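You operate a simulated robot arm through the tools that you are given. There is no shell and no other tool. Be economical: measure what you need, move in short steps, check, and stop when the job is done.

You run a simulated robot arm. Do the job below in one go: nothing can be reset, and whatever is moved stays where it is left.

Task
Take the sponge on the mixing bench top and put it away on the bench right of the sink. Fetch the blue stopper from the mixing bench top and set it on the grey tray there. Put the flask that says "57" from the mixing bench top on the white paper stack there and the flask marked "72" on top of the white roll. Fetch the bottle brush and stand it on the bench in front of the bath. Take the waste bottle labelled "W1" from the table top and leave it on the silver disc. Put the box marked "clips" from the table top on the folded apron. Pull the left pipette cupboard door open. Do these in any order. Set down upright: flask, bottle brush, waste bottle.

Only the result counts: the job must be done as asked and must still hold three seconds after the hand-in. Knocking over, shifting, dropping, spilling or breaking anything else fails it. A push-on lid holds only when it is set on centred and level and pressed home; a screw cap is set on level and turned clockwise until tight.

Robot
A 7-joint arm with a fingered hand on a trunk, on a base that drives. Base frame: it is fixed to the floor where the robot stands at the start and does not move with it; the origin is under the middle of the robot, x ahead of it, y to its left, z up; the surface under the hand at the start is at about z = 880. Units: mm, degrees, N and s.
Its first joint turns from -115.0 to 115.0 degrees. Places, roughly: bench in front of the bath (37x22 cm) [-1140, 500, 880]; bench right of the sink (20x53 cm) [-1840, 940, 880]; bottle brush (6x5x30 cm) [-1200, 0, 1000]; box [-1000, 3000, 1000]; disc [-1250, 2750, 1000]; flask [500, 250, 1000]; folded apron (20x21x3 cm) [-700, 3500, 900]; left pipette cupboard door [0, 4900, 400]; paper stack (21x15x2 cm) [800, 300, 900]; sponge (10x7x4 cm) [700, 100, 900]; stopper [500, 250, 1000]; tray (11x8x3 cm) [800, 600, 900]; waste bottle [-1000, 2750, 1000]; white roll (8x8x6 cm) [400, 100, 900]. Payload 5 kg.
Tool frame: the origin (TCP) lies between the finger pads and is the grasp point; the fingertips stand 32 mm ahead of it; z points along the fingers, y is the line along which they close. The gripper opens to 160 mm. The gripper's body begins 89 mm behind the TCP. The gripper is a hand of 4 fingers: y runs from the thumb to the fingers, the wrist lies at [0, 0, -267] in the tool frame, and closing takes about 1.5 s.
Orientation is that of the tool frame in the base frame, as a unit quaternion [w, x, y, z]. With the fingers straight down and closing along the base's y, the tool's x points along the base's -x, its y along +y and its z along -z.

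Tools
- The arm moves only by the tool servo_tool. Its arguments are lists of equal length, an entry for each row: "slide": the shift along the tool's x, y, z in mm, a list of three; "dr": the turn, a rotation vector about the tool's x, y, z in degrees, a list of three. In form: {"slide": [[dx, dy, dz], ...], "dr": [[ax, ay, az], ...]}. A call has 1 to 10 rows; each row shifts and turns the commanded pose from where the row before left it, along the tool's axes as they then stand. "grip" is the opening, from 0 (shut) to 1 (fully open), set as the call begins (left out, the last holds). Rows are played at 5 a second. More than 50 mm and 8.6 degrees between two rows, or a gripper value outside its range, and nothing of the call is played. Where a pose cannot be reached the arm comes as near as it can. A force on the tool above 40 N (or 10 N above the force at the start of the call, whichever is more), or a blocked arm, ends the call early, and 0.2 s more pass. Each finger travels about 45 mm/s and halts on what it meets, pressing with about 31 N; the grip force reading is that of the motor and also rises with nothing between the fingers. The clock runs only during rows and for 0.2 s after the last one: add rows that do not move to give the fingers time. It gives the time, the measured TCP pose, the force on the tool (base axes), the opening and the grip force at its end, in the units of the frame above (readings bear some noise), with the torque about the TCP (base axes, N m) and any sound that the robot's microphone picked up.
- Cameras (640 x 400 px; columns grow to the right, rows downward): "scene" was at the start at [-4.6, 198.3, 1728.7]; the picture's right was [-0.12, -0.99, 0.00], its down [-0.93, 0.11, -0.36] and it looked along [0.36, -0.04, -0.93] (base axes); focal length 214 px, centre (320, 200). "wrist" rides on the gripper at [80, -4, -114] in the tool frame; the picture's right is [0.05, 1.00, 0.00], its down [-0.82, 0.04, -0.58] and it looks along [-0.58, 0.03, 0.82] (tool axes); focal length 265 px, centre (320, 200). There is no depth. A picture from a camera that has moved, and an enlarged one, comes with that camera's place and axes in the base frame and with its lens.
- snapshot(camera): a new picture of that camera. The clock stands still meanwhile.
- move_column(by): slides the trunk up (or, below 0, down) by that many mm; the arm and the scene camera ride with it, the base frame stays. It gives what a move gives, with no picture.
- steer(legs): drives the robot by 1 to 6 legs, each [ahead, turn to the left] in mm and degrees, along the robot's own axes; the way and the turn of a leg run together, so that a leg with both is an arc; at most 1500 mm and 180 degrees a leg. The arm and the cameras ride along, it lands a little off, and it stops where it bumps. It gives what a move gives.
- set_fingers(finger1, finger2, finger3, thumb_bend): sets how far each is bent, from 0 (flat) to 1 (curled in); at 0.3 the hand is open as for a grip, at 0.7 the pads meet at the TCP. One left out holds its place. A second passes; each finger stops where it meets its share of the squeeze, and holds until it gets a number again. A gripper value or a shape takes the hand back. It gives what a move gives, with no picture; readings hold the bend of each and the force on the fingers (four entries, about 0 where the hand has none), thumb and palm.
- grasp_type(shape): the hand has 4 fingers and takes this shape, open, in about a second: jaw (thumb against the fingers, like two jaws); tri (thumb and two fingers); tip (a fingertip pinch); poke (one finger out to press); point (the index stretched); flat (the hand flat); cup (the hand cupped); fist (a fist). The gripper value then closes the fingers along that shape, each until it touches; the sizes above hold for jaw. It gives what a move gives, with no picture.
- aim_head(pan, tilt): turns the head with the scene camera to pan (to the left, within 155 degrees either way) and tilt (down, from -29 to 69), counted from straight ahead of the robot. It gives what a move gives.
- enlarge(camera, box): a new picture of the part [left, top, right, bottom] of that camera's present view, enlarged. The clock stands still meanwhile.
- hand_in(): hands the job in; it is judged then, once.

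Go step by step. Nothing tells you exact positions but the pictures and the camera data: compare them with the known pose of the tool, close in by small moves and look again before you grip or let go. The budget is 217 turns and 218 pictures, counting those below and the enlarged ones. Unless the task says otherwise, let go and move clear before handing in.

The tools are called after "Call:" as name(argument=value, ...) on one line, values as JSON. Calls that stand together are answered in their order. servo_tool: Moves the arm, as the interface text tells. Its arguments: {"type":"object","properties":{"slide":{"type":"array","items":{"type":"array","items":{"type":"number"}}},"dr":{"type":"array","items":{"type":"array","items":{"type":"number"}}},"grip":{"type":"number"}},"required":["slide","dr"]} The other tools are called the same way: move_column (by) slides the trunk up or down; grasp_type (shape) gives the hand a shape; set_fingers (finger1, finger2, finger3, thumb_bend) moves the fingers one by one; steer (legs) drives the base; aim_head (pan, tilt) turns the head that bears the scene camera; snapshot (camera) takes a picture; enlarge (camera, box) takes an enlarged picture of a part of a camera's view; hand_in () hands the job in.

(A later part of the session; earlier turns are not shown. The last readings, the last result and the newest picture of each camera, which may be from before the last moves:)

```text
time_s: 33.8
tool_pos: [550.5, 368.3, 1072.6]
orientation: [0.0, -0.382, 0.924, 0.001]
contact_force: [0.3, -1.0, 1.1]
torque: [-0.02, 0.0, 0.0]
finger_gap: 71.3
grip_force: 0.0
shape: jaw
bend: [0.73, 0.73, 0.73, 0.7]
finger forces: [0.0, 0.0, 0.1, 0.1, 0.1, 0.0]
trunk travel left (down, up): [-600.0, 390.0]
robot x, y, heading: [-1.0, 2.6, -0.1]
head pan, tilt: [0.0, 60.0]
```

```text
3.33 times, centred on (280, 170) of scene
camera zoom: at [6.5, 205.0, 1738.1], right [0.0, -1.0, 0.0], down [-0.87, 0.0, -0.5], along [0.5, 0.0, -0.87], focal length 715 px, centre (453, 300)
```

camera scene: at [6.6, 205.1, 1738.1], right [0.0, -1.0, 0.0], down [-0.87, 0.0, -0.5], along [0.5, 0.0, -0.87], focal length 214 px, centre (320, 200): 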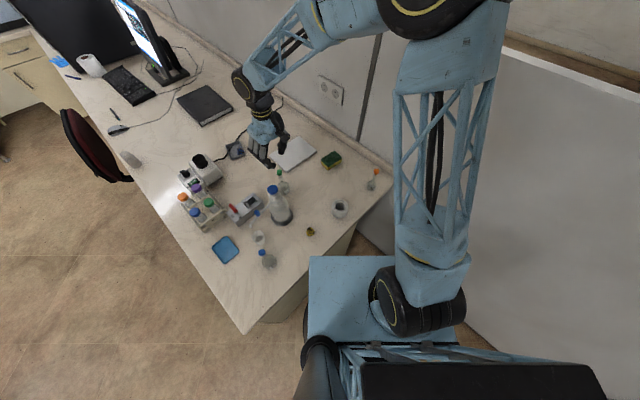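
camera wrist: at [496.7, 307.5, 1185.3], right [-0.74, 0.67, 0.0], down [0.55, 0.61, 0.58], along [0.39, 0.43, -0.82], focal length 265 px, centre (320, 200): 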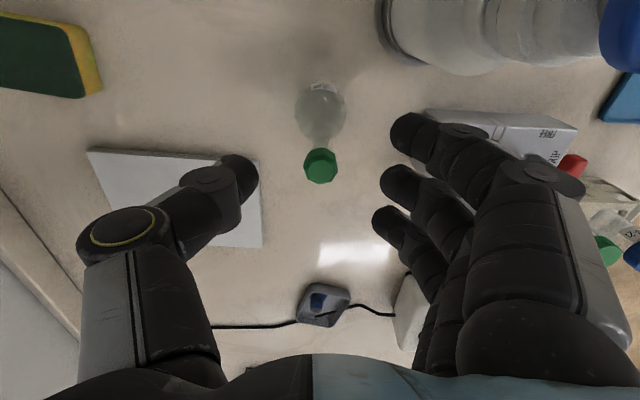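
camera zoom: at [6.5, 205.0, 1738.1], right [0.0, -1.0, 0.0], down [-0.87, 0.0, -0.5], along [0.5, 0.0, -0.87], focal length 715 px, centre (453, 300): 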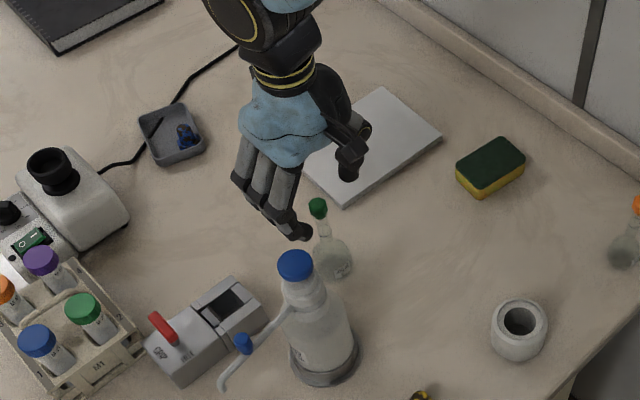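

Aligned. I descend so the pads are at the neck and close.

Call:
servo_tool(slide=[[0, 0, 22], [0, 0, 22], [0, 0, 22], [0, 0, 19], [0, 0, 0]], dr=[[0, 0, 0], [0, 0, 0], [0, 0, 0], [0, 0, 0], [0, 0, 0]])

Call:
snapshot(camera="wrist")

Call:
enlarge(camera="scene", box=[240, 130, 310, 210])

```text
time_s: 35.0
tool_pos: [549.2, 369.8, 987.6]
orientation: [0.0, -0.383, 0.924, 0.0]
contact_force: [0.1, -0.2, -0.2]
torque: [0.02, 0.01, -0.01]
finger_gap: 71.3
grip_force: 0.2
shape: jaw
bend: [0.73, 0.73, 0.73, 0.7]
finger forces: [0.0, 0.0, 0.1, 0.0, 0.0, 0.0]
trunk travel left (down, up): [-600.0, 390.0]
robot x, y, heading: [-2.2, -2.8, 0.2]
head pan, tilt: [0.0, 60.0]
```

```text
179 pictures are left
camera wrist: at [495.7, 309.5, 1100.1], right [-0.74, 0.67, 0.0], down [0.55, 0.61, 0.58], along [0.39, 0.43, -0.82], focal length 265 px, centre (320, 200)
```

wrist: 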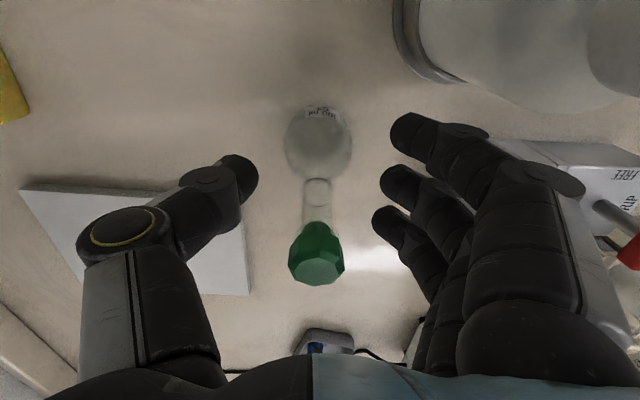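

```text
5.00 times, centred on (275, 170) of scene
camera zoom: at [6.5, 205.0, 1738.1], right [0.0, -1.0, 0.0], down [-0.87, 0.0, -0.5], along [0.5, 0.0, -0.87], focal length 1072 px, centre (545, 350)
```

zoom: 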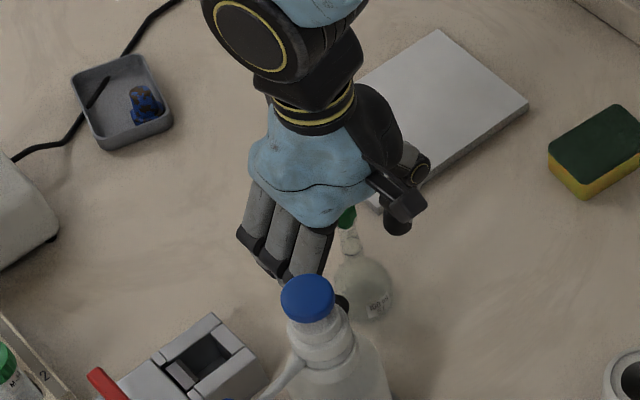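

The neck is between the pads. I close.

Call:
servo_tool(slide=[[0, 0, 0], [0, 0, 0], [0, 0, 0], [0, 0, 0], [0, 0, 0], [0, 0, 0], [0, 0, 0], [0, 0, 0]], dr=[[0, 0, 0], [0, 0, 0], [0, 0, 0], [0, 0, 0], [0, 0, 0], [0, 0, 0], [0, 0, 0], [0, 0, 0]], grip=0.0)

Call:
snapshot(camera="wrist")

```text
time_s: 36.8
tool_pos: [549.2, 368.6, 988.2]
orientation: [0.001, -0.382, 0.924, 0.0]
contact_force: [-0.3, -0.2, 3.3]
torque: [0.08, 0.1, 0.0]
finger_gap: 0.0
grip_force: 30.9
shape: jaw
bend: [0.69, 0.7, 0.69, 0.71]
finger forces: [0.1, 15.3, 1.1, 0.1, 15.6, 0.0]
trunk travel left (down, up): [-600.0, 390.0]
robot x, y, heading: [1.6, -0.5, -0.0]
head pan, tilt: [0.0, 60.0]
```

```text
177 pictures are left
camera wrist: at [495.7, 309.6, 1100.4], right [-0.74, 0.67, 0.0], down [0.55, 0.61, 0.58], along [0.39, 0.43, -0.82], focal length 265 px, centre (320, 200)
```

wrist: 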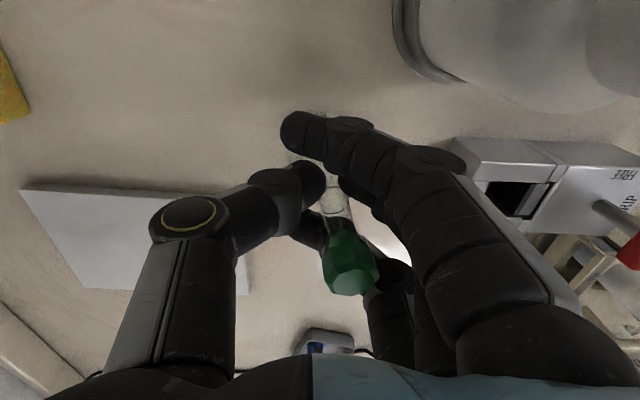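

The flask seems to have leaned or shifted a bit. I look from the scene camera.

Call:
enlarge(camera="scene", box=[265, 155, 305, 200])

Call:
enlarge(camera="wrist", box=[230, 80, 430, 320])

```text
8.89 times, centred on (285, 178) of scene
camera zoom: at [6.4, 205.0, 1738.1], right [0.0, -1.0, 0.0], down [-0.87, 0.0, -0.5], along [0.5, 0.0, -0.87], focal length 1906 px, centre (631, 400)
```

zoom: 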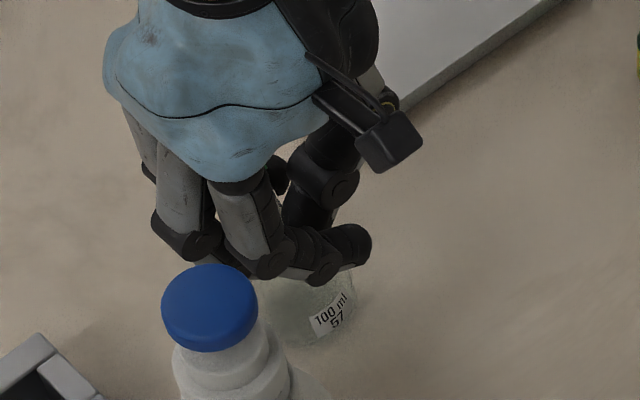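

```text
1.67 times, centred on (330, 200) of wrist
camera zoom: at [495.7, 309.6, 1100.4], right [-0.74, 0.67, 0.0], down [0.55, 0.61, 0.58], along [0.39, 0.43, -0.82], focal length 442 px, centre (303, 200)
```

zoom: 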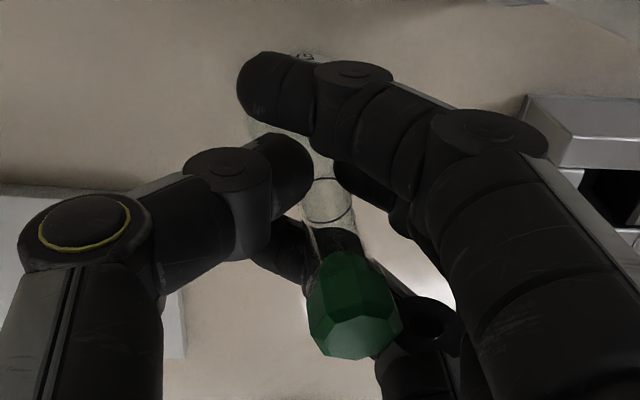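

Body stays at nearly the same place with a small lean. I lift and measure the lean.

Call:
servo_tool(slide=[[0, 0, -15], [0, 0, -30], [0, 0, -40], [0, 0, -40], [0, 0, 0]], dr=[[0, 0, 0], [0, 0, 0], [0, 0, 0], [0, 0, 0], [0, 0, 0]])

Call:
enlarge(camera="scene", box=[240, 110, 310, 190])

Call:
snapshot(camera="wrist")

```text
time_s: 38.0
tool_pos: [551.4, 369.4, 1109.7]
orientation: [-0.001, -0.383, 0.924, 0.0]
contact_force: [-0.1, 0.0, -0.5]
torque: [0.02, -0.01, 0.01]
finger_gap: 0.0
grip_force: 30.8
shape: jaw
bend: [0.69, 0.69, 0.69, 0.73]
finger forces: [0.0, 12.9, 4.2, 0.0, 13.7, 0.0]
trunk travel left (down, up): [-600.0, 390.0]
robot x, y, heading: [1.2, -0.1, 0.2]
head pan, tilt: [0.0, 60.0]
```

```text
5.00 times, centred on (275, 150) of scene
camera zoom: at [6.8, 205.2, 1738.0], right [0.0, -1.0, 0.0], down [-0.87, 0.0, -0.5], along [0.5, 0.0, -0.87], focal length 1072 px, centre (545, 450)
```

zoom: 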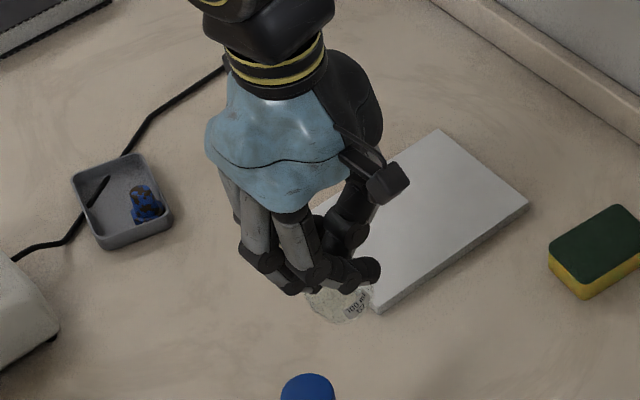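

```text
173 pictures are left
camera wrist: at [497.1, 309.6, 1222.9], right [-0.74, 0.67, 0.0], down [0.55, 0.61, 0.58], along [0.39, 0.43, -0.82], focal length 265 px, centre (320, 200)
```

wrist: 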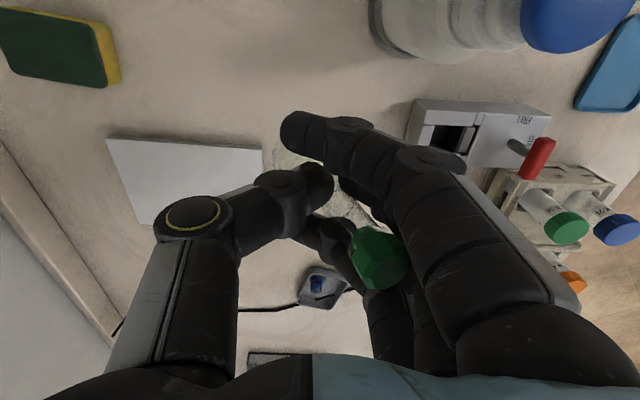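

The flask has pivoted more in the grasp. I zoom to judge the tilt before deciding.

Call:
enlarge(camera="wrist", box=[240, 90, 440, 310])

Call:
enlarge(camera="scene", box=[265, 135, 305, 180])

```text
1.82 times, centred on (340, 200) of wrist
camera zoom: at [497.1, 309.6, 1222.9], right [-0.74, 0.67, 0.0], down [0.55, 0.61, 0.58], along [0.39, 0.43, -0.82], focal length 483 px, centre (284, 200)
```

zoom: 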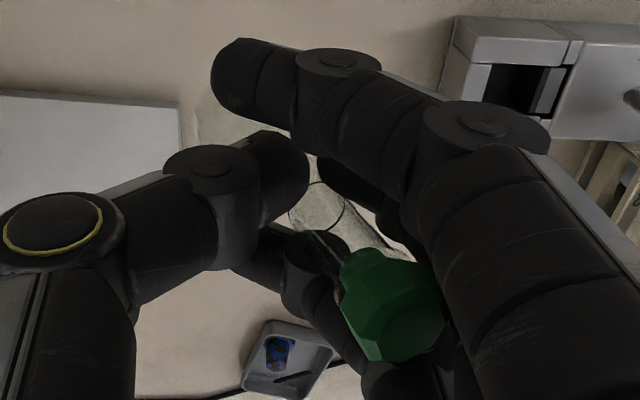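

```text
8.89 times, centred on (285, 158) of scene
camera zoom: at [6.8, 205.2, 1738.0], right [0.0, -1.0, 0.0], down [-0.87, 0.0, -0.5], along [0.5, 0.0, -0.87], focal length 1906 px, centre (631, 578)
```

zoom: 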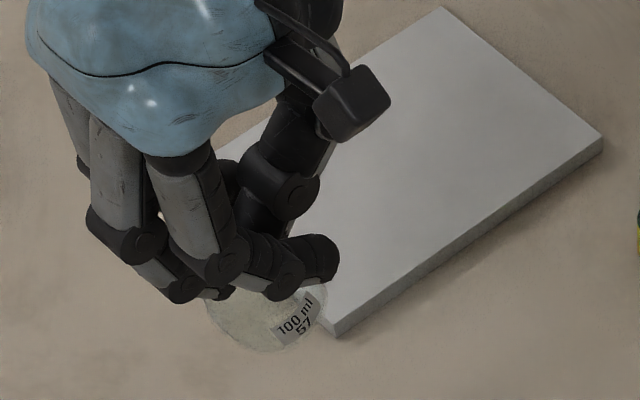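

The flask leans about 20° toward the finger side but is braced by the ring finger. I tilt the hand back by 20° to set the flask upright and check.

Call:
servo_tool(slide=[[0, 0, 0], [0, 0, 0], [0, 0, 0], [0, 0, 0], [0, 0, 0]], dr=[[-5, 0, 0], [-5, 0, 0], [-5, 0, 0], [-5, 0, 0], [0, 0, 0]])

Call:
enlarge(camera="wrist", box=[240, 90, 440, 310])

Call:
enlarge(camera="scene", box=[250, 120, 310, 190])

```text
time_s: 39.2
tool_pos: [550.2, 369.9, 1112.4]
orientation: [-0.066, -0.377, 0.91, 0.16]
contact_force: [0.0, -0.3, -0.5]
torque: [-0.03, 0.01, 0.0]
finger_gap: 0.0
grip_force: 30.7
shape: jaw
bend: [0.69, 0.69, 0.69, 0.73]
finger forces: [0.0, 13.1, 4.5, 0.1, 13.6, 0.1]
trunk travel left (down, up): [-600.0, 390.0]
robot x, y, heading: [0.6, -1.8, 0.1]
head pan, tilt: [0.0, 60.0]
```

```text
1.82 times, centred on (340, 200) of wrist
camera zoom: at [523.6, 281.9, 1216.0], right [-0.7, 0.63, 0.34], down [0.69, 0.47, 0.56], along [0.19, 0.63, -0.76], focal length 483 px, centre (284, 200)
```

zoom: 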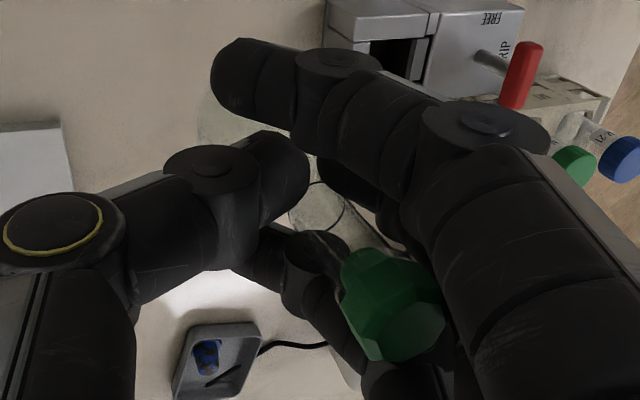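

```text
5.71 times, centred on (280, 155) of scene
camera zoom: at [6.5, 205.2, 1738.0], right [0.0, -1.0, 0.0], down [-0.87, 0.0, -0.5], along [0.5, 0.0, -0.87], focal length 1226 px, centre (549, 457)
```

zoom: 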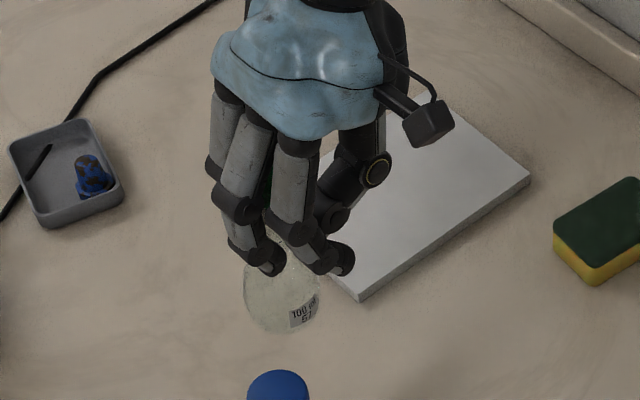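

Estimated remaining lean is about 5° the other way; I correct by +5° and carry the flask over the paper centre (766, 347).

Call:
servo_tool(slide=[[0, 0, 0], [-21.4, -29.6, -7.9], [-21.4, -29.6, -7.9], [-21.4, -29.6, -7.9], [-21.4, -29.6, -7.9], [-21.4, -29.6, -7.9], [-21.4, -29.6, -7.9], [0, 0, 0]], dr=[[5, 0, 0], [0, 0, 0], [0, 0, 0], [0, 0, 0], [0, 0, 0], [0, 0, 0], [0, 0, 0], [0, 0, 0]])

Call:
enlarge(camera="scene", box=[250, 100, 330, 180])

Call:
snapshot(camera="wrist")

```text
time_s: 41.0
tool_pos: [772.1, 329.8, 1110.0]
orientation: [-0.05, -0.379, 0.916, 0.121]
contact_force: [-0.2, 0.5, -0.6]
torque: [0.01, 0.0, -0.03]
finger_gap: 0.0
grip_force: 31.2
shape: jaw
bend: [0.69, 0.69, 0.69, 0.73]
finger forces: [0.1, 13.2, 4.9, 0.0, 13.4, 0.0]
trunk travel left (down, up): [-600.0, 390.0]
robot x, y, heading: [-0.7, -4.1, 0.2]
head pan, tilt: [0.0, 60.0]
```

```text
5.00 times, centred on (290, 140) of scene
camera zoom: at [6.5, 204.9, 1738.1], right [0.0, -1.0, 0.0], down [-0.87, 0.0, -0.5], along [0.5, 0.0, -0.87], focal length 1072 px, centre (470, 500)
```

zoom: 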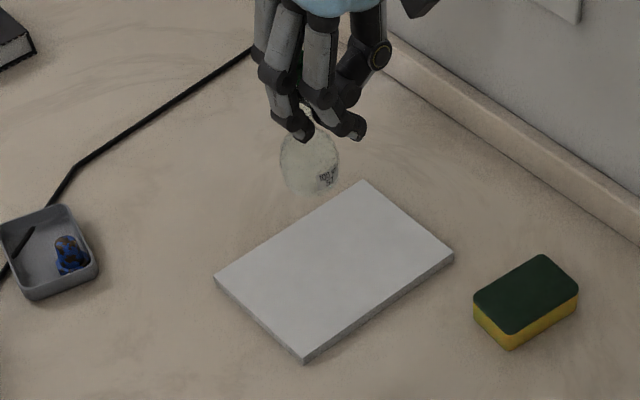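

```text
167 pictures are left
camera wrist: at [738.2, 249.4, 1217.7], right [-0.72, 0.65, 0.26], down [0.65, 0.5, 0.57], along [0.24, 0.58, -0.78], focal length 265 px, centre (320, 200)
```

wrist: 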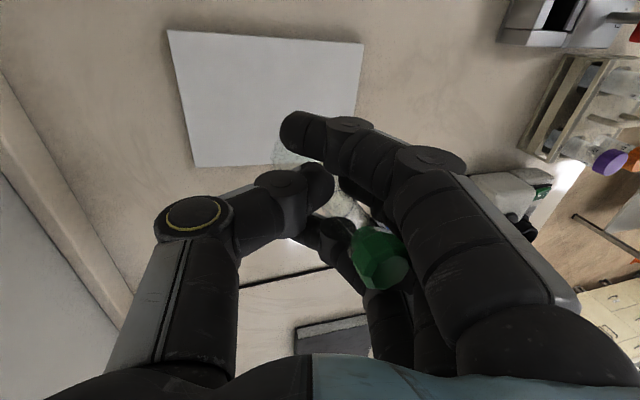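

The flask is nearly upright and above the paper's near centre. I lower it to about 15 mm above the paper.

Call:
servo_tool(slide=[[1.4, -6.8, 22.8], [1.4, -6.8, 22.8], [1.4, -6.8, 22.8], [1.4, -6.8, 22.8], [0, 0, 0]], dr=[[0, 0, 0], [0, 0, 0], [0, 0, 0], [0, 0, 0], [0, 0, 0]])

Call:
enlarge(camera="scene", box=[265, 125, 325, 180])

```text
time_s: 42.2
tool_pos: [767.9, 325.2, 1015.4]
orientation: [-0.05, -0.379, 0.916, 0.12]
contact_force: [0.2, -0.4, -0.3]
torque: [-0.03, 0.02, -0.03]
finger_gap: 0.0
grip_force: 31.4
shape: jaw
bend: [0.69, 0.69, 0.69, 0.73]
finger forces: [0.0, 13.3, 5.0, 0.0, 13.3, 0.1]
trunk travel left (down, up): [-600.0, 390.0]
robot x, y, heading: [0.6, 0.8, -0.1]
head pan, tilt: [0.0, 60.0]
```

```text
7.27 times, centred on (295, 152) of scene
camera zoom: at [6.7, 205.0, 1738.1], right [0.0, -1.0, 0.0], down [-0.87, 0.0, -0.5], along [0.5, 0.0, -0.87], focal length 1560 px, centre (502, 546)
```

zoom: 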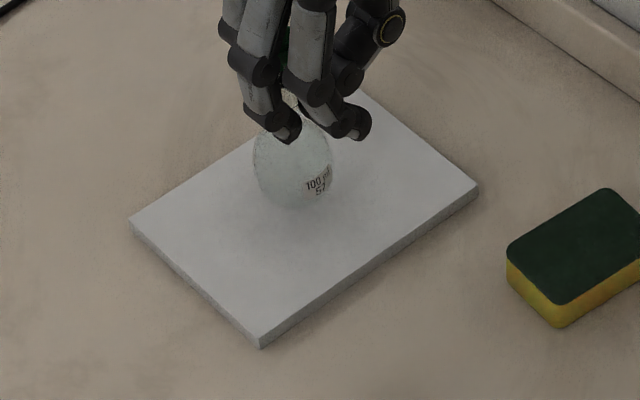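

Now fine lowering until contact.

Call:
servo_tool(slide=[[0, -1.3, 4.8], [0, -1.3, 4.8], [0, 0, 0]], dr=[[0, 0, 0], [0, 0, 0], [0, 0, 0]])

Call:
servo_tool(slide=[[0, -0.8, 2.9], [0, 0, 0]], dr=[[0, 0, 0], [0, 0, 0]])

Call:
servo_tool(slide=[[0, -0.8, 2.9], [0, 0, 0]], dr=[[0, 0, 0], [0, 0, 0]])

Call:
enlarge(camera="scene", box=[265, 125, 325, 180])

```text
time_s: 43.0
tool_pos: [769.4, 325.7, 1006.1]
orientation: [-0.049, -0.38, 0.916, 0.121]
contact_force: [0.6, -0.4, -1.2]
torque: [-0.03, 0.01, 0.01]
finger_gap: 0.0
grip_force: 30.9
shape: jaw
bend: [0.69, 0.69, 0.69, 0.73]
finger forces: [0.1, 13.3, 5.1, 0.1, 13.3, 0.0]
trunk travel left (down, up): [-600.0, 390.0]
robot x, y, heading: [-1.2, -0.9, 0.2]
head pan, tilt: [0.0, 60.0]
```

```text
time_s: 43.6
tool_pos: [768.5, 325.5, 1003.2]
orientation: [-0.049, -0.379, 0.916, 0.121]
contact_force: [0.3, -0.4, -0.9]
torque: [-0.05, 0.02, 0.0]
finger_gap: 0.2
grip_force: 31.0
shape: jaw
bend: [0.69, 0.69, 0.69, 0.73]
finger forces: [0.0, 13.3, 5.0, 0.1, 13.4, 0.0]
trunk travel left (down, up): [-600.0, 390.0]
robot x, y, heading: [-3.6, -2.4, 0.1]
head pan, tilt: [0.0, 60.0]
```

```text
time_s: 44.2
tool_pos: [767.2, 324.1, 1001.3]
orientation: [-0.049, -0.38, 0.916, 0.12]
contact_force: [-0.2, -0.1, -1.5]
torque: [-0.04, -0.03, -0.02]
finger_gap: 0.0
grip_force: 30.8
shape: jaw
bend: [0.69, 0.69, 0.69, 0.73]
finger forces: [0.0, 13.3, 5.1, 0.0, 13.4, 0.0]
trunk travel left (down, up): [-600.0, 390.0]
robot x, y, heading: [-0.7, 3.6, 0.1]
head pan, tilt: [0.0, 60.0]
```

```text
7.27 times, centred on (295, 152) of scene
camera zoom: at [6.7, 205.0, 1738.0], right [0.0, -1.0, 0.0], down [-0.87, 0.0, -0.5], along [0.5, 0.0, -0.87], focal length 1560 px, centre (502, 546)
```

zoom: 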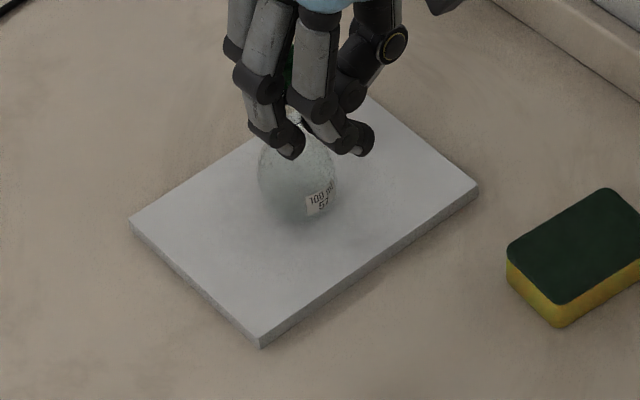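

Not in contact yet; I continue.

Call:
servo_tool(slide=[[0, -0.8, 2.9], [0, 0, 0]], dr=[[0, 0, 0], [0, 0, 0]])

Call:
servo_tool(slide=[[0, -0.8, 2.9], [0, 0, 0]], dr=[[0, 0, 0], [0, 0, 0]])

Call:
servo_tool(slide=[[0, -0.5, 1.9], [0, 0, 0]], dr=[[0, 0, 0], [0, 0, 0]])

Call:
enlarge(camera="scene", box=[275, 130, 315, 165])

```text
time_s: 44.8
tool_pos: [768.4, 323.3, 997.6]
orientation: [-0.05, -0.379, 0.916, 0.12]
contact_force: [-0.3, 0.4, -0.3]
torque: [-0.03, -0.02, 0.02]
finger_gap: 0.0
grip_force: 31.2
shape: jaw
bend: [0.69, 0.69, 0.69, 0.73]
finger forces: [0.1, 13.3, 5.0, 0.0, 13.3, 0.0]
trunk travel left (down, up): [-600.0, 390.0]
robot x, y, heading: [1.5, 2.9, 0.0]
head pan, tilt: [0.0, 60.0]
```

```text
time_s: 45.4
tool_pos: [769.9, 324.8, 995.3]
orientation: [-0.05, -0.38, 0.916, 0.121]
contact_force: [1.4, -1.0, 10.2]
torque: [0.14, 0.07, -0.01]
finger_gap: 0.0
grip_force: 30.7
shape: jaw
bend: [0.69, 0.7, 0.69, 0.73]
finger forces: [0.1, 14.1, 6.7, 0.0, 15.3, 0.1]
trunk travel left (down, up): [-600.0, 390.0]
robot x, y, heading: [1.3, 0.8, 0.1]
head pan, tilt: [0.0, 60.0]
```

```text
time_s: 46.0
tool_pos: [768.4, 323.8, 995.5]
orientation: [-0.05, -0.38, 0.916, 0.121]
contact_force: [1.9, -2.3, 20.3]
torque: [0.24, 0.08, -0.02]
finger_gap: 0.0
grip_force: 30.7
shape: jaw
bend: [0.69, 0.7, 0.7, 0.74]
finger forces: [0.0, 16.9, 9.1, 0.0, 17.5, 0.0]
trunk travel left (down, up): [-600.0, 390.0]
robot x, y, heading: [-1.4, -4.1, -0.0]
head pan, tilt: [0.0, 60.0]
```

```text
11.43 times, centred on (295, 148) of scene
camera zoom: at [5.3, 204.0, 1738.3], right [0.0, -1.0, 0.0], down [-0.87, 0.0, -0.5], along [0.5, 0.0, -0.87], focal length 2451 px, centre (606, 800)
```

zoom: 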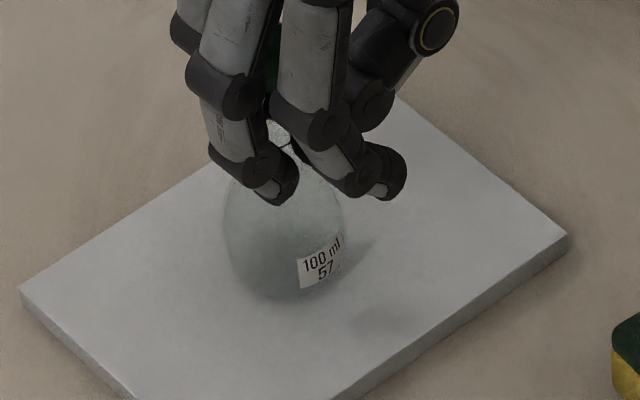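

Contact made. I ease up 2 mm and open slowly.

Call:
servo_tool(slide=[[0, 0.5, -1.9], [0, 0, 0]], dr=[[0, 0, 0], [0, 0, 0]])

Call:
servo_tool(slide=[[0, 0, 0], [0, 0, 0], [0, 0, 0], [0, 0, 0], [0, 0, 0], [0, 0, 0]], dr=[[0, 0, 0], [0, 0, 0], [0, 0, 0], [0, 0, 0], [0, 0, 0], [0, 0, 0]], grip=0.45)

Call:
snapshot(camera="wrist")

Call:
enlarge(camera="scene", box=[265, 115, 325, 170])

```text
time_s: 46.6
tool_pos: [768.5, 323.4, 995.0]
orientation: [-0.051, -0.38, 0.916, 0.12]
contact_force: [1.4, -0.6, 12.2]
torque: [0.13, 0.0, 0.01]
finger_gap: 0.0
grip_force: 31.1
shape: jaw
bend: [0.69, 0.7, 0.7, 0.73]
finger forces: [0.1, 16.2, 8.7, 0.0, 16.7, 0.0]
trunk travel left (down, up): [-600.0, 390.0]
robot x, y, heading: [0.5, 1.3, 0.0]
head pan, tilt: [0.0, 60.0]
```

```text
time_s: 48.0
tool_pos: [769.0, 323.5, 995.3]
orientation: [-0.05, -0.38, 0.916, 0.121]
contact_force: [-0.1, 0.5, -0.5]
torque: [-0.04, -0.01, 0.05]
finger_gap: 72.0
grip_force: 0.1
shape: jaw
bend: [0.73, 0.71, 0.75, 0.7]
finger forces: [0.0, 17.7, 17.3, 0.1, 0.1, 0.0]
trunk travel left (down, up): [-600.0, 390.0]
robot x, y, heading: [-1.2, -0.6, 0.1]
head pan, tilt: [0.0, 60.0]
heard: snap
```

```text
163 pictures are left
camera wrist: at [735.7, 243.2, 1102.3], right [-0.72, 0.65, 0.26], down [0.65, 0.5, 0.57], along [0.24, 0.58, -0.78], focal length 265 px, centre (320, 200)
```

wrist: 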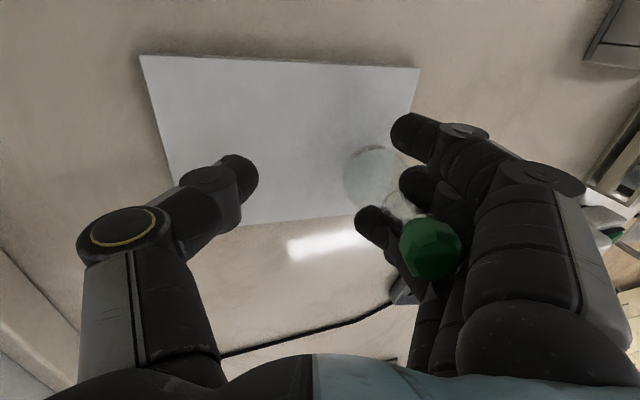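

```text
7.27 times, centred on (295, 142) of scene
camera zoom: at [6.8, 205.0, 1738.0], right [0.0, -1.0, 0.0], down [-0.87, 0.0, -0.5], along [0.5, 0.0, -0.87], focal length 1560 px, centre (502, 618)
```

zoom: 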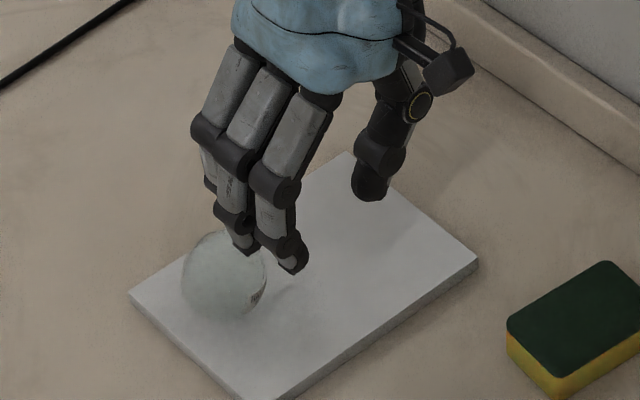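

The neck appears wedged between middle and ring fingers, so the flask moved with them; also I heard a snap. I look closely.

Call:
enlarge(camera="wrist", box=[330, 110, 490, 300])

Call:
enlarge(camera="scene", box=[275, 130, 310, 165])

```text
2.11 times, centred on (410, 205) of wrist
camera zoom: at [735.7, 243.2, 1102.3], right [-0.72, 0.65, 0.26], down [0.65, 0.5, 0.57], along [0.24, 0.58, -0.78], focal length 559 px, centre (130, 190)
```

zoom: 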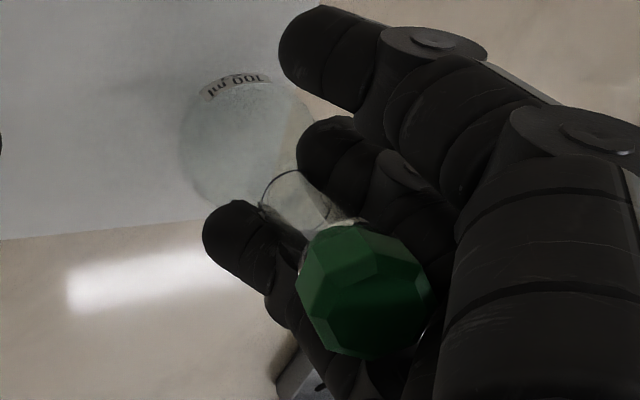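

```text
11.43 times, centred on (292, 148) of scene
camera zoom: at [6.8, 205.0, 1738.0], right [0.0, -1.0, 0.0], down [-0.87, 0.0, -0.5], along [0.5, 0.0, -0.87], focal length 2451 px, centre (634, 800)
```

zoom: 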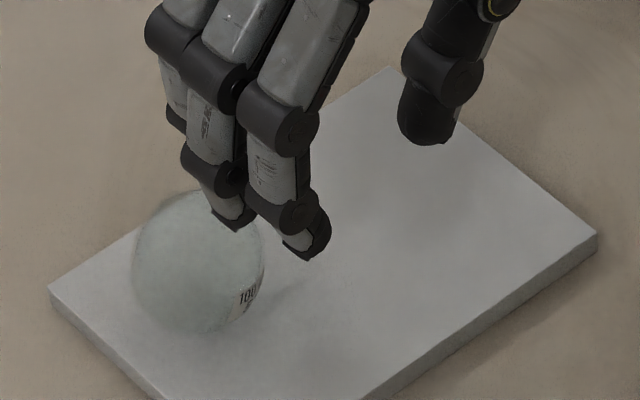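

The flask hangs by its neck between middle and ring finger, leaning slightly, still over the paper. I first right it by turning the hand about the flask's base, then free it.

Call:
servo_tool(slide=[[-3.2, 3.9, -3.6], [-3.2, 3.9, -3.6], [0, 0, 0]], dr=[[2, 2, 0.5], [2, 2, 0.5], [0, 0, 0]])

Call:
snapshot(camera="wrist")

Call:
enlarge(camera="scene", box=[265, 115, 325, 170])

```text
time_s: 48.8
tool_pos: [770.3, 331.4, 1003.4]
orientation: [-0.07, -0.377, 0.921, 0.076]
contact_force: [-0.3, 0.0, -0.6]
torque: [-0.06, -0.03, 0.04]
finger_gap: 72.6
grip_force: 0.0
shape: jaw
bend: [0.73, 0.71, 0.75, 0.7]
finger forces: [0.0, 17.6, 17.4, 0.0, 0.1, 0.0]
trunk travel left (down, up): [-600.0, 390.0]
robot x, y, heading: [-1.4, -1.0, -0.1]
head pan, tilt: [0.0, 60.0]
```

```text
159 pictures are left
camera wrist: at [737.1, 263.1, 1118.5], right [-0.72, 0.67, 0.19], down [0.65, 0.55, 0.51], along [0.24, 0.5, -0.84], focal length 265 px, centre (320, 200)
```

wrist: 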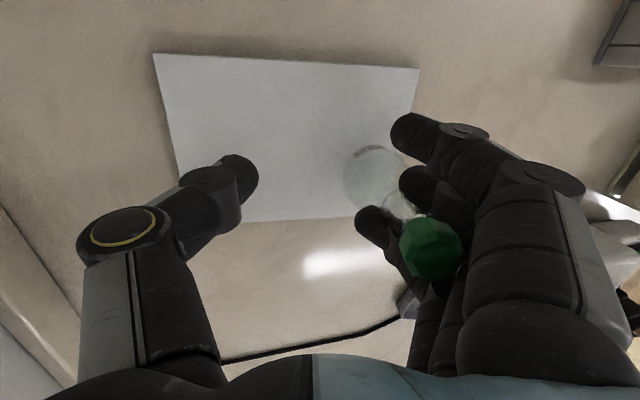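

```text
7.27 times, centred on (295, 142) of scene
camera zoom: at [6.8, 204.9, 1738.1], right [0.0, -1.0, 0.0], down [-0.87, 0.0, -0.5], along [0.5, 0.0, -0.87], focal length 1560 px, centre (502, 618)
```

zoom: 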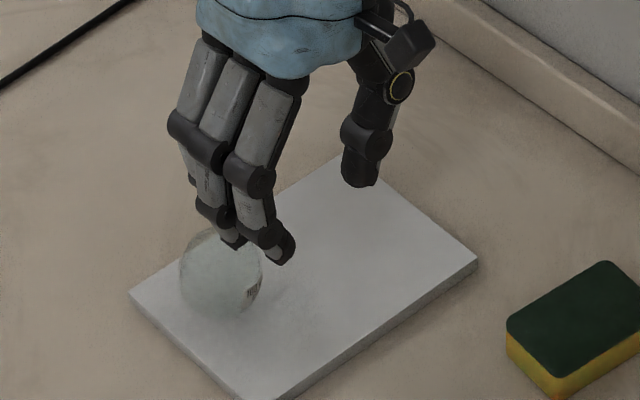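

It moves rigidly with the hand; it still leans about 15° toward −y. I complete the righting about the flask base.

Call:
servo_tool(slide=[[-4.9, 6.4, -5], [-4.9, 6.4, -5], [-4.9, 6.4, -5], [0, 0, 0]], dr=[[3.1, 3, 0.8], [3.1, 3, 0.8], [3.1, 3, 0.8], [0, 0, 0]])

Call:
snapshot(camera="wrist")

Call:
enlarge(camera="scene", box=[265, 115, 325, 170])

```text
time_s: 49.8
tool_pos: [768.7, 356.7, 1018.6]
orientation: [-0.112, -0.365, 0.924, -0.032]
contact_force: [0.1, 0.3, -0.3]
torque: [-0.02, 0.01, 0.03]
finger_gap: 72.5
grip_force: 0.2
shape: jaw
bend: [0.73, 0.71, 0.75, 0.7]
finger forces: [0.0, 16.1, 15.8, 0.1, 0.1, 0.1]
trunk travel left (down, up): [-600.0, 390.0]
robot x, y, heading: [-0.3, 0.7, -0.1]
head pan, tilt: [0.0, 60.0]
```

```text
157 pictures are left
camera wrist: at [736.1, 315.1, 1146.9], right [-0.72, 0.69, 0.04], down [0.65, 0.66, 0.37], along [0.24, 0.29, -0.93], focal length 265 px, centre (320, 200)
```

wrist: 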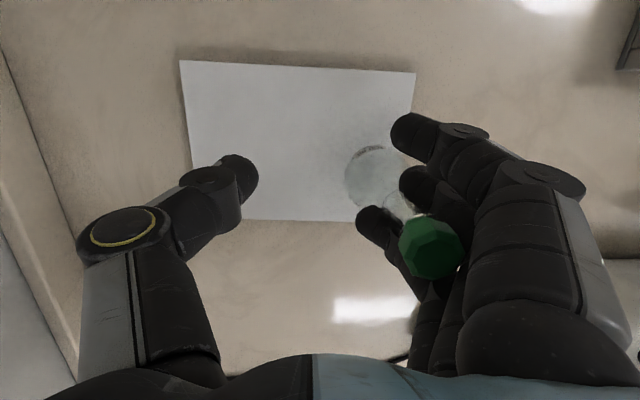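

```text
7.27 times, centred on (295, 142) of scene
camera zoom: at [6.7, 205.0, 1738.1], right [0.0, -1.0, 0.0], down [-0.87, 0.0, -0.5], along [0.5, 0.0, -0.87], focal length 1560 px, centre (502, 618)
```

zoom: 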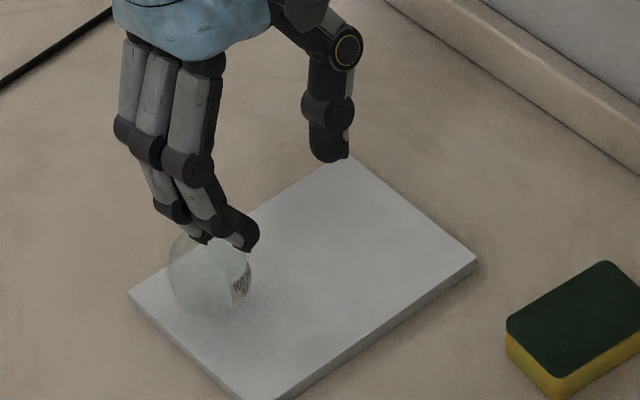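

The flask is now upright just above the paper. I lower until it touches, then free the neck by opening only the ring finger.

Call:
servo_tool(slide=[[-0.5, 0, 2], [0, 0, 0]], dr=[[0, 0, 0], [0, 0, 0]])

Call:
servo_tool(slide=[[-0.5, 0, 2], [0, 0, 0]], dr=[[0, 0, 0], [0, 0, 0]])

Call:
servo_tool(slide=[[-0.5, 0, 2], [0, 0, 0]], dr=[[0, 0, 0], [0, 0, 0]])

```text
time_s: 50.4
tool_pos: [769.2, 356.2, 1017.4]
orientation: [-0.113, -0.367, 0.923, -0.031]
contact_force: [0.8, -0.2, -1.1]
torque: [-0.02, 0.0, 0.02]
finger_gap: 72.3
grip_force: 0.1
shape: jaw
bend: [0.73, 0.71, 0.75, 0.7]
finger forces: [0.0, 16.0, 15.8, 0.0, 0.0, 0.0]
trunk travel left (down, up): [-600.0, 390.0]
robot x, y, heading: [0.4, -1.1, 0.1]
head pan, tilt: [0.0, 60.0]
```

```text
time_s: 51.0
tool_pos: [768.9, 356.7, 1014.7]
orientation: [-0.113, -0.366, 0.923, -0.03]
contact_force: [0.3, -1.2, -1.2]
torque: [-0.06, -0.02, 0.02]
finger_gap: 72.4
grip_force: 0.0
shape: jaw
bend: [0.73, 0.71, 0.75, 0.7]
finger forces: [0.0, 16.1, 15.8, 0.0, 0.1, 0.0]
trunk travel left (down, up): [-600.0, 390.0]
robot x, y, heading: [0.6, -2.2, -0.2]
head pan, tilt: [0.0, 60.0]
```

```text
time_s: 51.6
tool_pos: [768.7, 356.3, 1012.5]
orientation: [-0.112, -0.366, 0.923, -0.031]
contact_force: [0.8, 0.2, -0.7]
torque: [-0.03, -0.04, -0.02]
finger_gap: 72.8
grip_force: 0.0
shape: jaw
bend: [0.73, 0.71, 0.75, 0.7]
finger forces: [0.0, 16.0, 15.8, 0.1, 0.0, 0.1]
trunk travel left (down, up): [-600.0, 390.0]
robot x, y, heading: [-0.6, 2.1, 0.1]
head pan, tilt: [0.0, 60.0]
```

Not touching yet; a few more 2 mm steps.

Call:
servo_tool(slide=[[-0.5, 0, 2], [0, 0, 0]], dr=[[0, 0, 0], [0, 0, 0]])

Call:
servo_tool(slide=[[-0.5, 0, 2], [0, 0, 0]], dr=[[0, 0, 0], [0, 0, 0]])

Call:
enlarge(camera="scene", box=[270, 130, 310, 170])

```text
time_s: 52.2
tool_pos: [768.8, 356.6, 1010.9]
orientation: [-0.112, -0.367, 0.923, -0.032]
contact_force: [-0.6, -0.3, -0.2]
torque: [-0.05, -0.03, -0.02]
finger_gap: 72.7
grip_force: 0.0
shape: jaw
bend: [0.73, 0.71, 0.75, 0.7]
finger forces: [0.0, 16.0, 15.8, 0.1, 0.0, 0.0]
trunk travel left (down, up): [-600.0, 390.0]
robot x, y, heading: [0.9, -3.7, -0.1]
head pan, tilt: [0.0, 60.0]
```

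```text
time_s: 52.8
tool_pos: [769.3, 357.0, 1008.3]
orientation: [-0.111, -0.366, 0.923, -0.031]
contact_force: [-0.3, 0.0, -1.4]
torque: [0.0, -0.03, 0.01]
finger_gap: 72.6
grip_force: 0.1
shape: jaw
bend: [0.73, 0.71, 0.75, 0.7]
finger forces: [0.0, 16.1, 15.7, 0.0, 0.0, 0.0]
trunk travel left (down, up): [-600.0, 390.0]
robot x, y, heading: [2.2, 1.0, -0.1]
head pan, tilt: [0.0, 60.0]
```

```text
10.00 times, centred on (290, 150) of scene
camera zoom: at [6.7, 205.1, 1738.0], right [0.0, -1.0, 0.0], down [-0.87, 0.0, -0.5], along [0.5, 0.0, -0.87], focal length 2145 px, centre (620, 700)
```

zoom: 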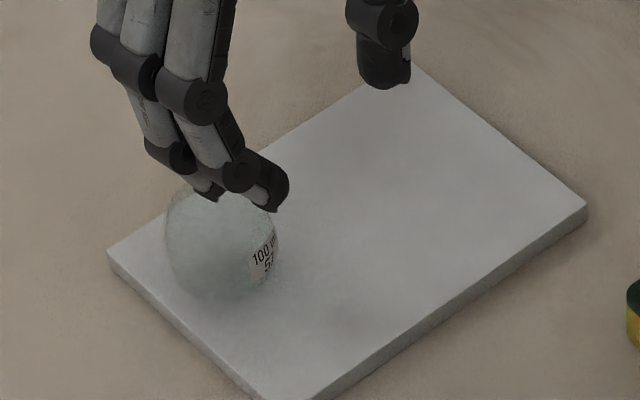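

Continue lowering with the force stop as guard.

Call:
servo_tool(slide=[[-0.5, 0, 2], [0, 0, 0], [-0.5, 0, 2], [0, 0, 0]], dr=[[0, 0, 0], [0, 0, 0], [0, 0, 0], [0, 0, 0]])

Call:
servo_tool(slide=[[-0.5, 0, 2], [0, 0, 0]], dr=[[0, 0, 0], [0, 0, 0]])

Call:
enlarge(camera="scene", box=[270, 130, 310, 170])

```text
time_s: 53.8
tool_pos: [768.6, 357.3, 1003.9]
orientation: [-0.112, -0.366, 0.923, -0.031]
contact_force: [0.9, -0.5, -0.5]
torque: [-0.04, 0.0, 0.06]
finger_gap: 72.5
grip_force: 0.1
shape: jaw
bend: [0.73, 0.71, 0.75, 0.7]
finger forces: [0.0, 16.1, 15.8, 0.0, 0.1, 0.1]
trunk travel left (down, up): [-600.0, 390.0]
robot x, y, heading: [-4.3, 3.3, 0.0]
head pan, tilt: [0.0, 60.0]
```

```text
time_s: 54.4
tool_pos: [767.7, 356.8, 1002.6]
orientation: [-0.112, -0.367, 0.923, -0.032]
contact_force: [-0.5, -0.5, -0.8]
torque: [-0.02, -0.05, -0.03]
finger_gap: 72.7
grip_force: 0.0
shape: jaw
bend: [0.73, 0.71, 0.75, 0.7]
finger forces: [0.0, 15.9, 15.8, 0.0, 0.0, 0.0]
trunk travel left (down, up): [-600.0, 390.0]
robot x, y, heading: [-0.1, -3.5, -0.1]
head pan, tilt: [0.0, 60.0]
```

```text
10.00 times, centred on (290, 150) of scene
camera zoom: at [6.7, 205.1, 1738.0], right [0.0, -1.0, 0.0], down [-0.87, 0.0, -0.5], along [0.5, 0.0, -0.87], focal length 2145 px, centre (620, 700)
```

zoom: 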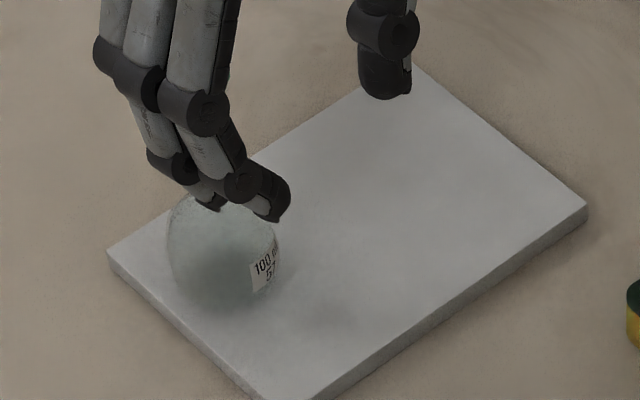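

Call:
servo_tool(slide=[[-0.5, 0, 2], [0, 0, 0], [-0.5, 0, 2], [0, 0, 0]], dr=[[0, 0, 0], [0, 0, 0], [0, 0, 0], [0, 0, 0]])

Call:
servo_tool(slide=[[-0.5, 0, 2], [0, 0, 0]], dr=[[0, 0, 0], [0, 0, 0]])

Call:
snapshot(camera="wrist")

```text
time_s: 55.4
tool_pos: [767.8, 358.5, 998.7]
orientation: [-0.112, -0.367, 0.923, -0.032]
contact_force: [0.5, 1.1, 8.9]
torque: [0.24, 0.14, -0.01]
finger_gap: 72.2
grip_force: 0.0
shape: jaw
bend: [0.73, 0.71, 0.75, 0.7]
finger forces: [0.0, 15.9, 12.8, 0.1, 0.0, 0.0]
trunk travel left (down, up): [-600.0, 390.0]
robot x, y, heading: [2.9, 0.2, -0.3]
head pan, tilt: [0.0, 60.0]
```

```text
time_s: 56.0
tool_pos: [768.4, 357.2, 997.7]
orientation: [-0.111, -0.367, 0.923, -0.032]
contact_force: [0.5, 3.2, 18.1]
torque: [0.61, 0.4, -0.05]
finger_gap: 71.8
grip_force: 0.1
shape: jaw
bend: [0.73, 0.72, 0.75, 0.7]
finger forces: [0.0, 19.2, 14.1, 0.0, 0.0, 0.1]
trunk travel left (down, up): [-600.0, 390.0]
robot x, y, heading: [0.1, 4.1, -0.1]
head pan, tilt: [0.0, 60.0]
```

```text
153 pictures are left
camera wrist: at [735.5, 316.4, 1125.3], right [-0.72, 0.69, 0.04], down [0.65, 0.66, 0.38], along [0.24, 0.29, -0.93], focal length 265 px, centre (320, 200)
```

wrist: 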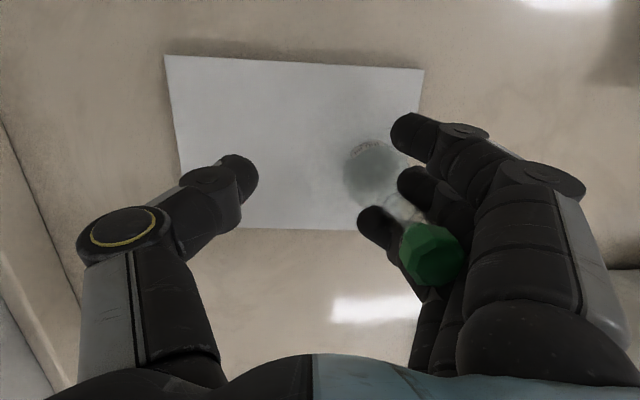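

It stands on the paper now. I open the ring finger gently.

Call:
set_fingers(finger3=0.55)

Call:
snapshot(camera="wrist")

Call:
enlarge(camera="scene", box=[270, 125, 310, 165])

```text
time_s: 57.0
tool_pos: [769.5, 357.4, 995.2]
orientation: [-0.113, -0.367, 0.923, -0.031]
contact_force: [-0.1, -0.5, 0.2]
torque: [-0.05, -0.03, 0.02]
finger_gap: 84.7
grip_force: 8.9
shape: fingers
bend: [0.73, 0.71, 0.59, 0.7]
finger forces: [0.0, 9.2, 8.9, 0.0, 0.0, 0.0]
trunk travel left (down, up): [-600.0, 390.0]
robot x, y, heading: [1.2, 0.4, 0.0]
head pan, tilt: [0.0, 60.0]
heard: snap
```

```text
152 pictures are left
camera wrist: at [736.3, 316.3, 1123.4], right [-0.72, 0.69, 0.04], down [0.65, 0.66, 0.37], along [0.24, 0.29, -0.93], focal length 265 px, centre (320, 200)
```

wrist: 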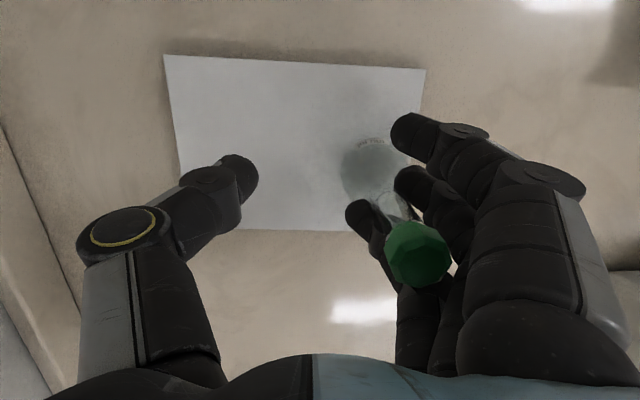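

```text
10.00 times, centred on (290, 145) of scene
camera zoom: at [6.7, 205.1, 1738.0], right [0.0, -1.0, 0.0], down [-0.87, 0.0, -0.5], along [0.5, 0.0, -0.87], focal length 2145 px, centre (620, 750)
```

zoom: 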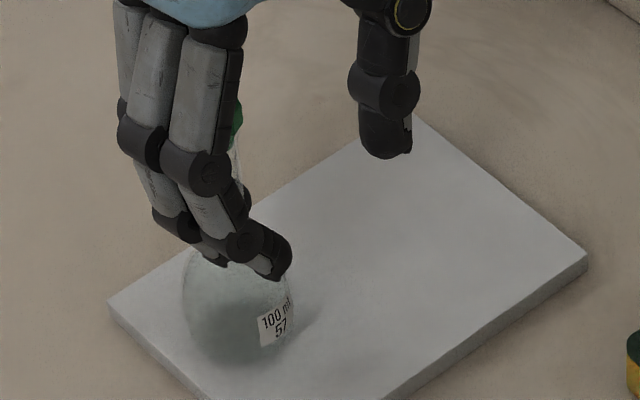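

The squeeze is falling. I open the ring finger further.

Call:
set_fingers(finger3=0.3)

Call:
snapshot(camera="wrist")

Call:
enlarge(camera="scene", box=[270, 125, 310, 165])

```text
time_s: 58.0
tool_pos: [768.8, 356.9, 996.3]
orientation: [-0.112, -0.366, 0.923, -0.032]
contact_force: [0.2, 0.1, 8.5]
torque: [0.34, 0.09, -0.04]
finger_gap: 84.5
grip_force: 16.5
shape: fingers
bend: [0.73, 0.71, 0.56, 0.7]
finger forces: [0.0, 15.0, 17.6, 0.0, 0.0, 0.1]
trunk travel left (down, up): [-600.0, 390.0]
robot x, y, heading: [-0.1, -3.9, -0.3]
head pan, tilt: [0.0, 60.0]
```

```text
150 pictures are left
camera wrist: at [736.1, 316.2, 1124.5], right [-0.72, 0.69, 0.04], down [0.65, 0.66, 0.38], along [0.24, 0.29, -0.93], focal length 265 px, centre (320, 200)
```

wrist: 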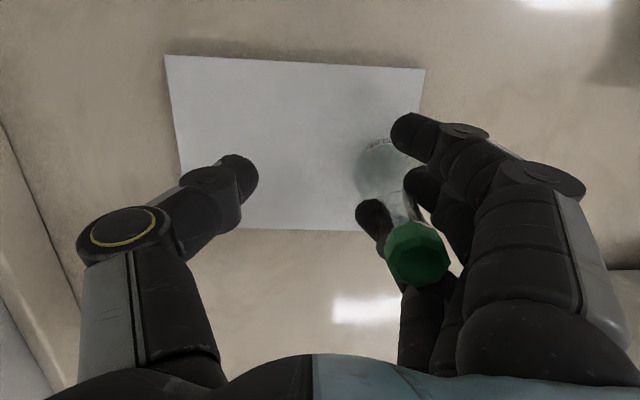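

```text
10.00 times, centred on (290, 145) of scene
camera zoom: at [6.0, 204.7, 1738.2], right [0.0, -1.0, 0.0], down [-0.87, 0.0, -0.5], along [0.5, 0.0, -0.87], focal length 2145 px, centre (620, 750)
```

zoom: 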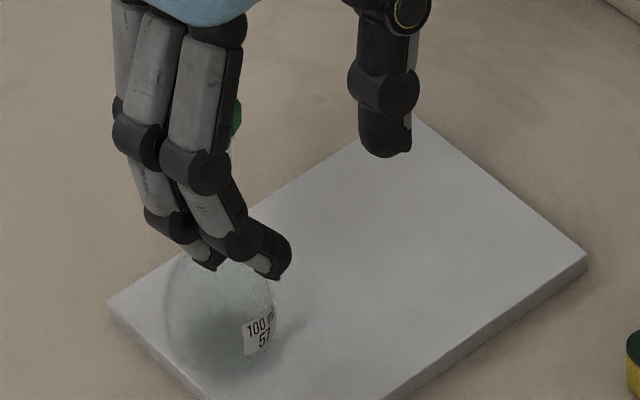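

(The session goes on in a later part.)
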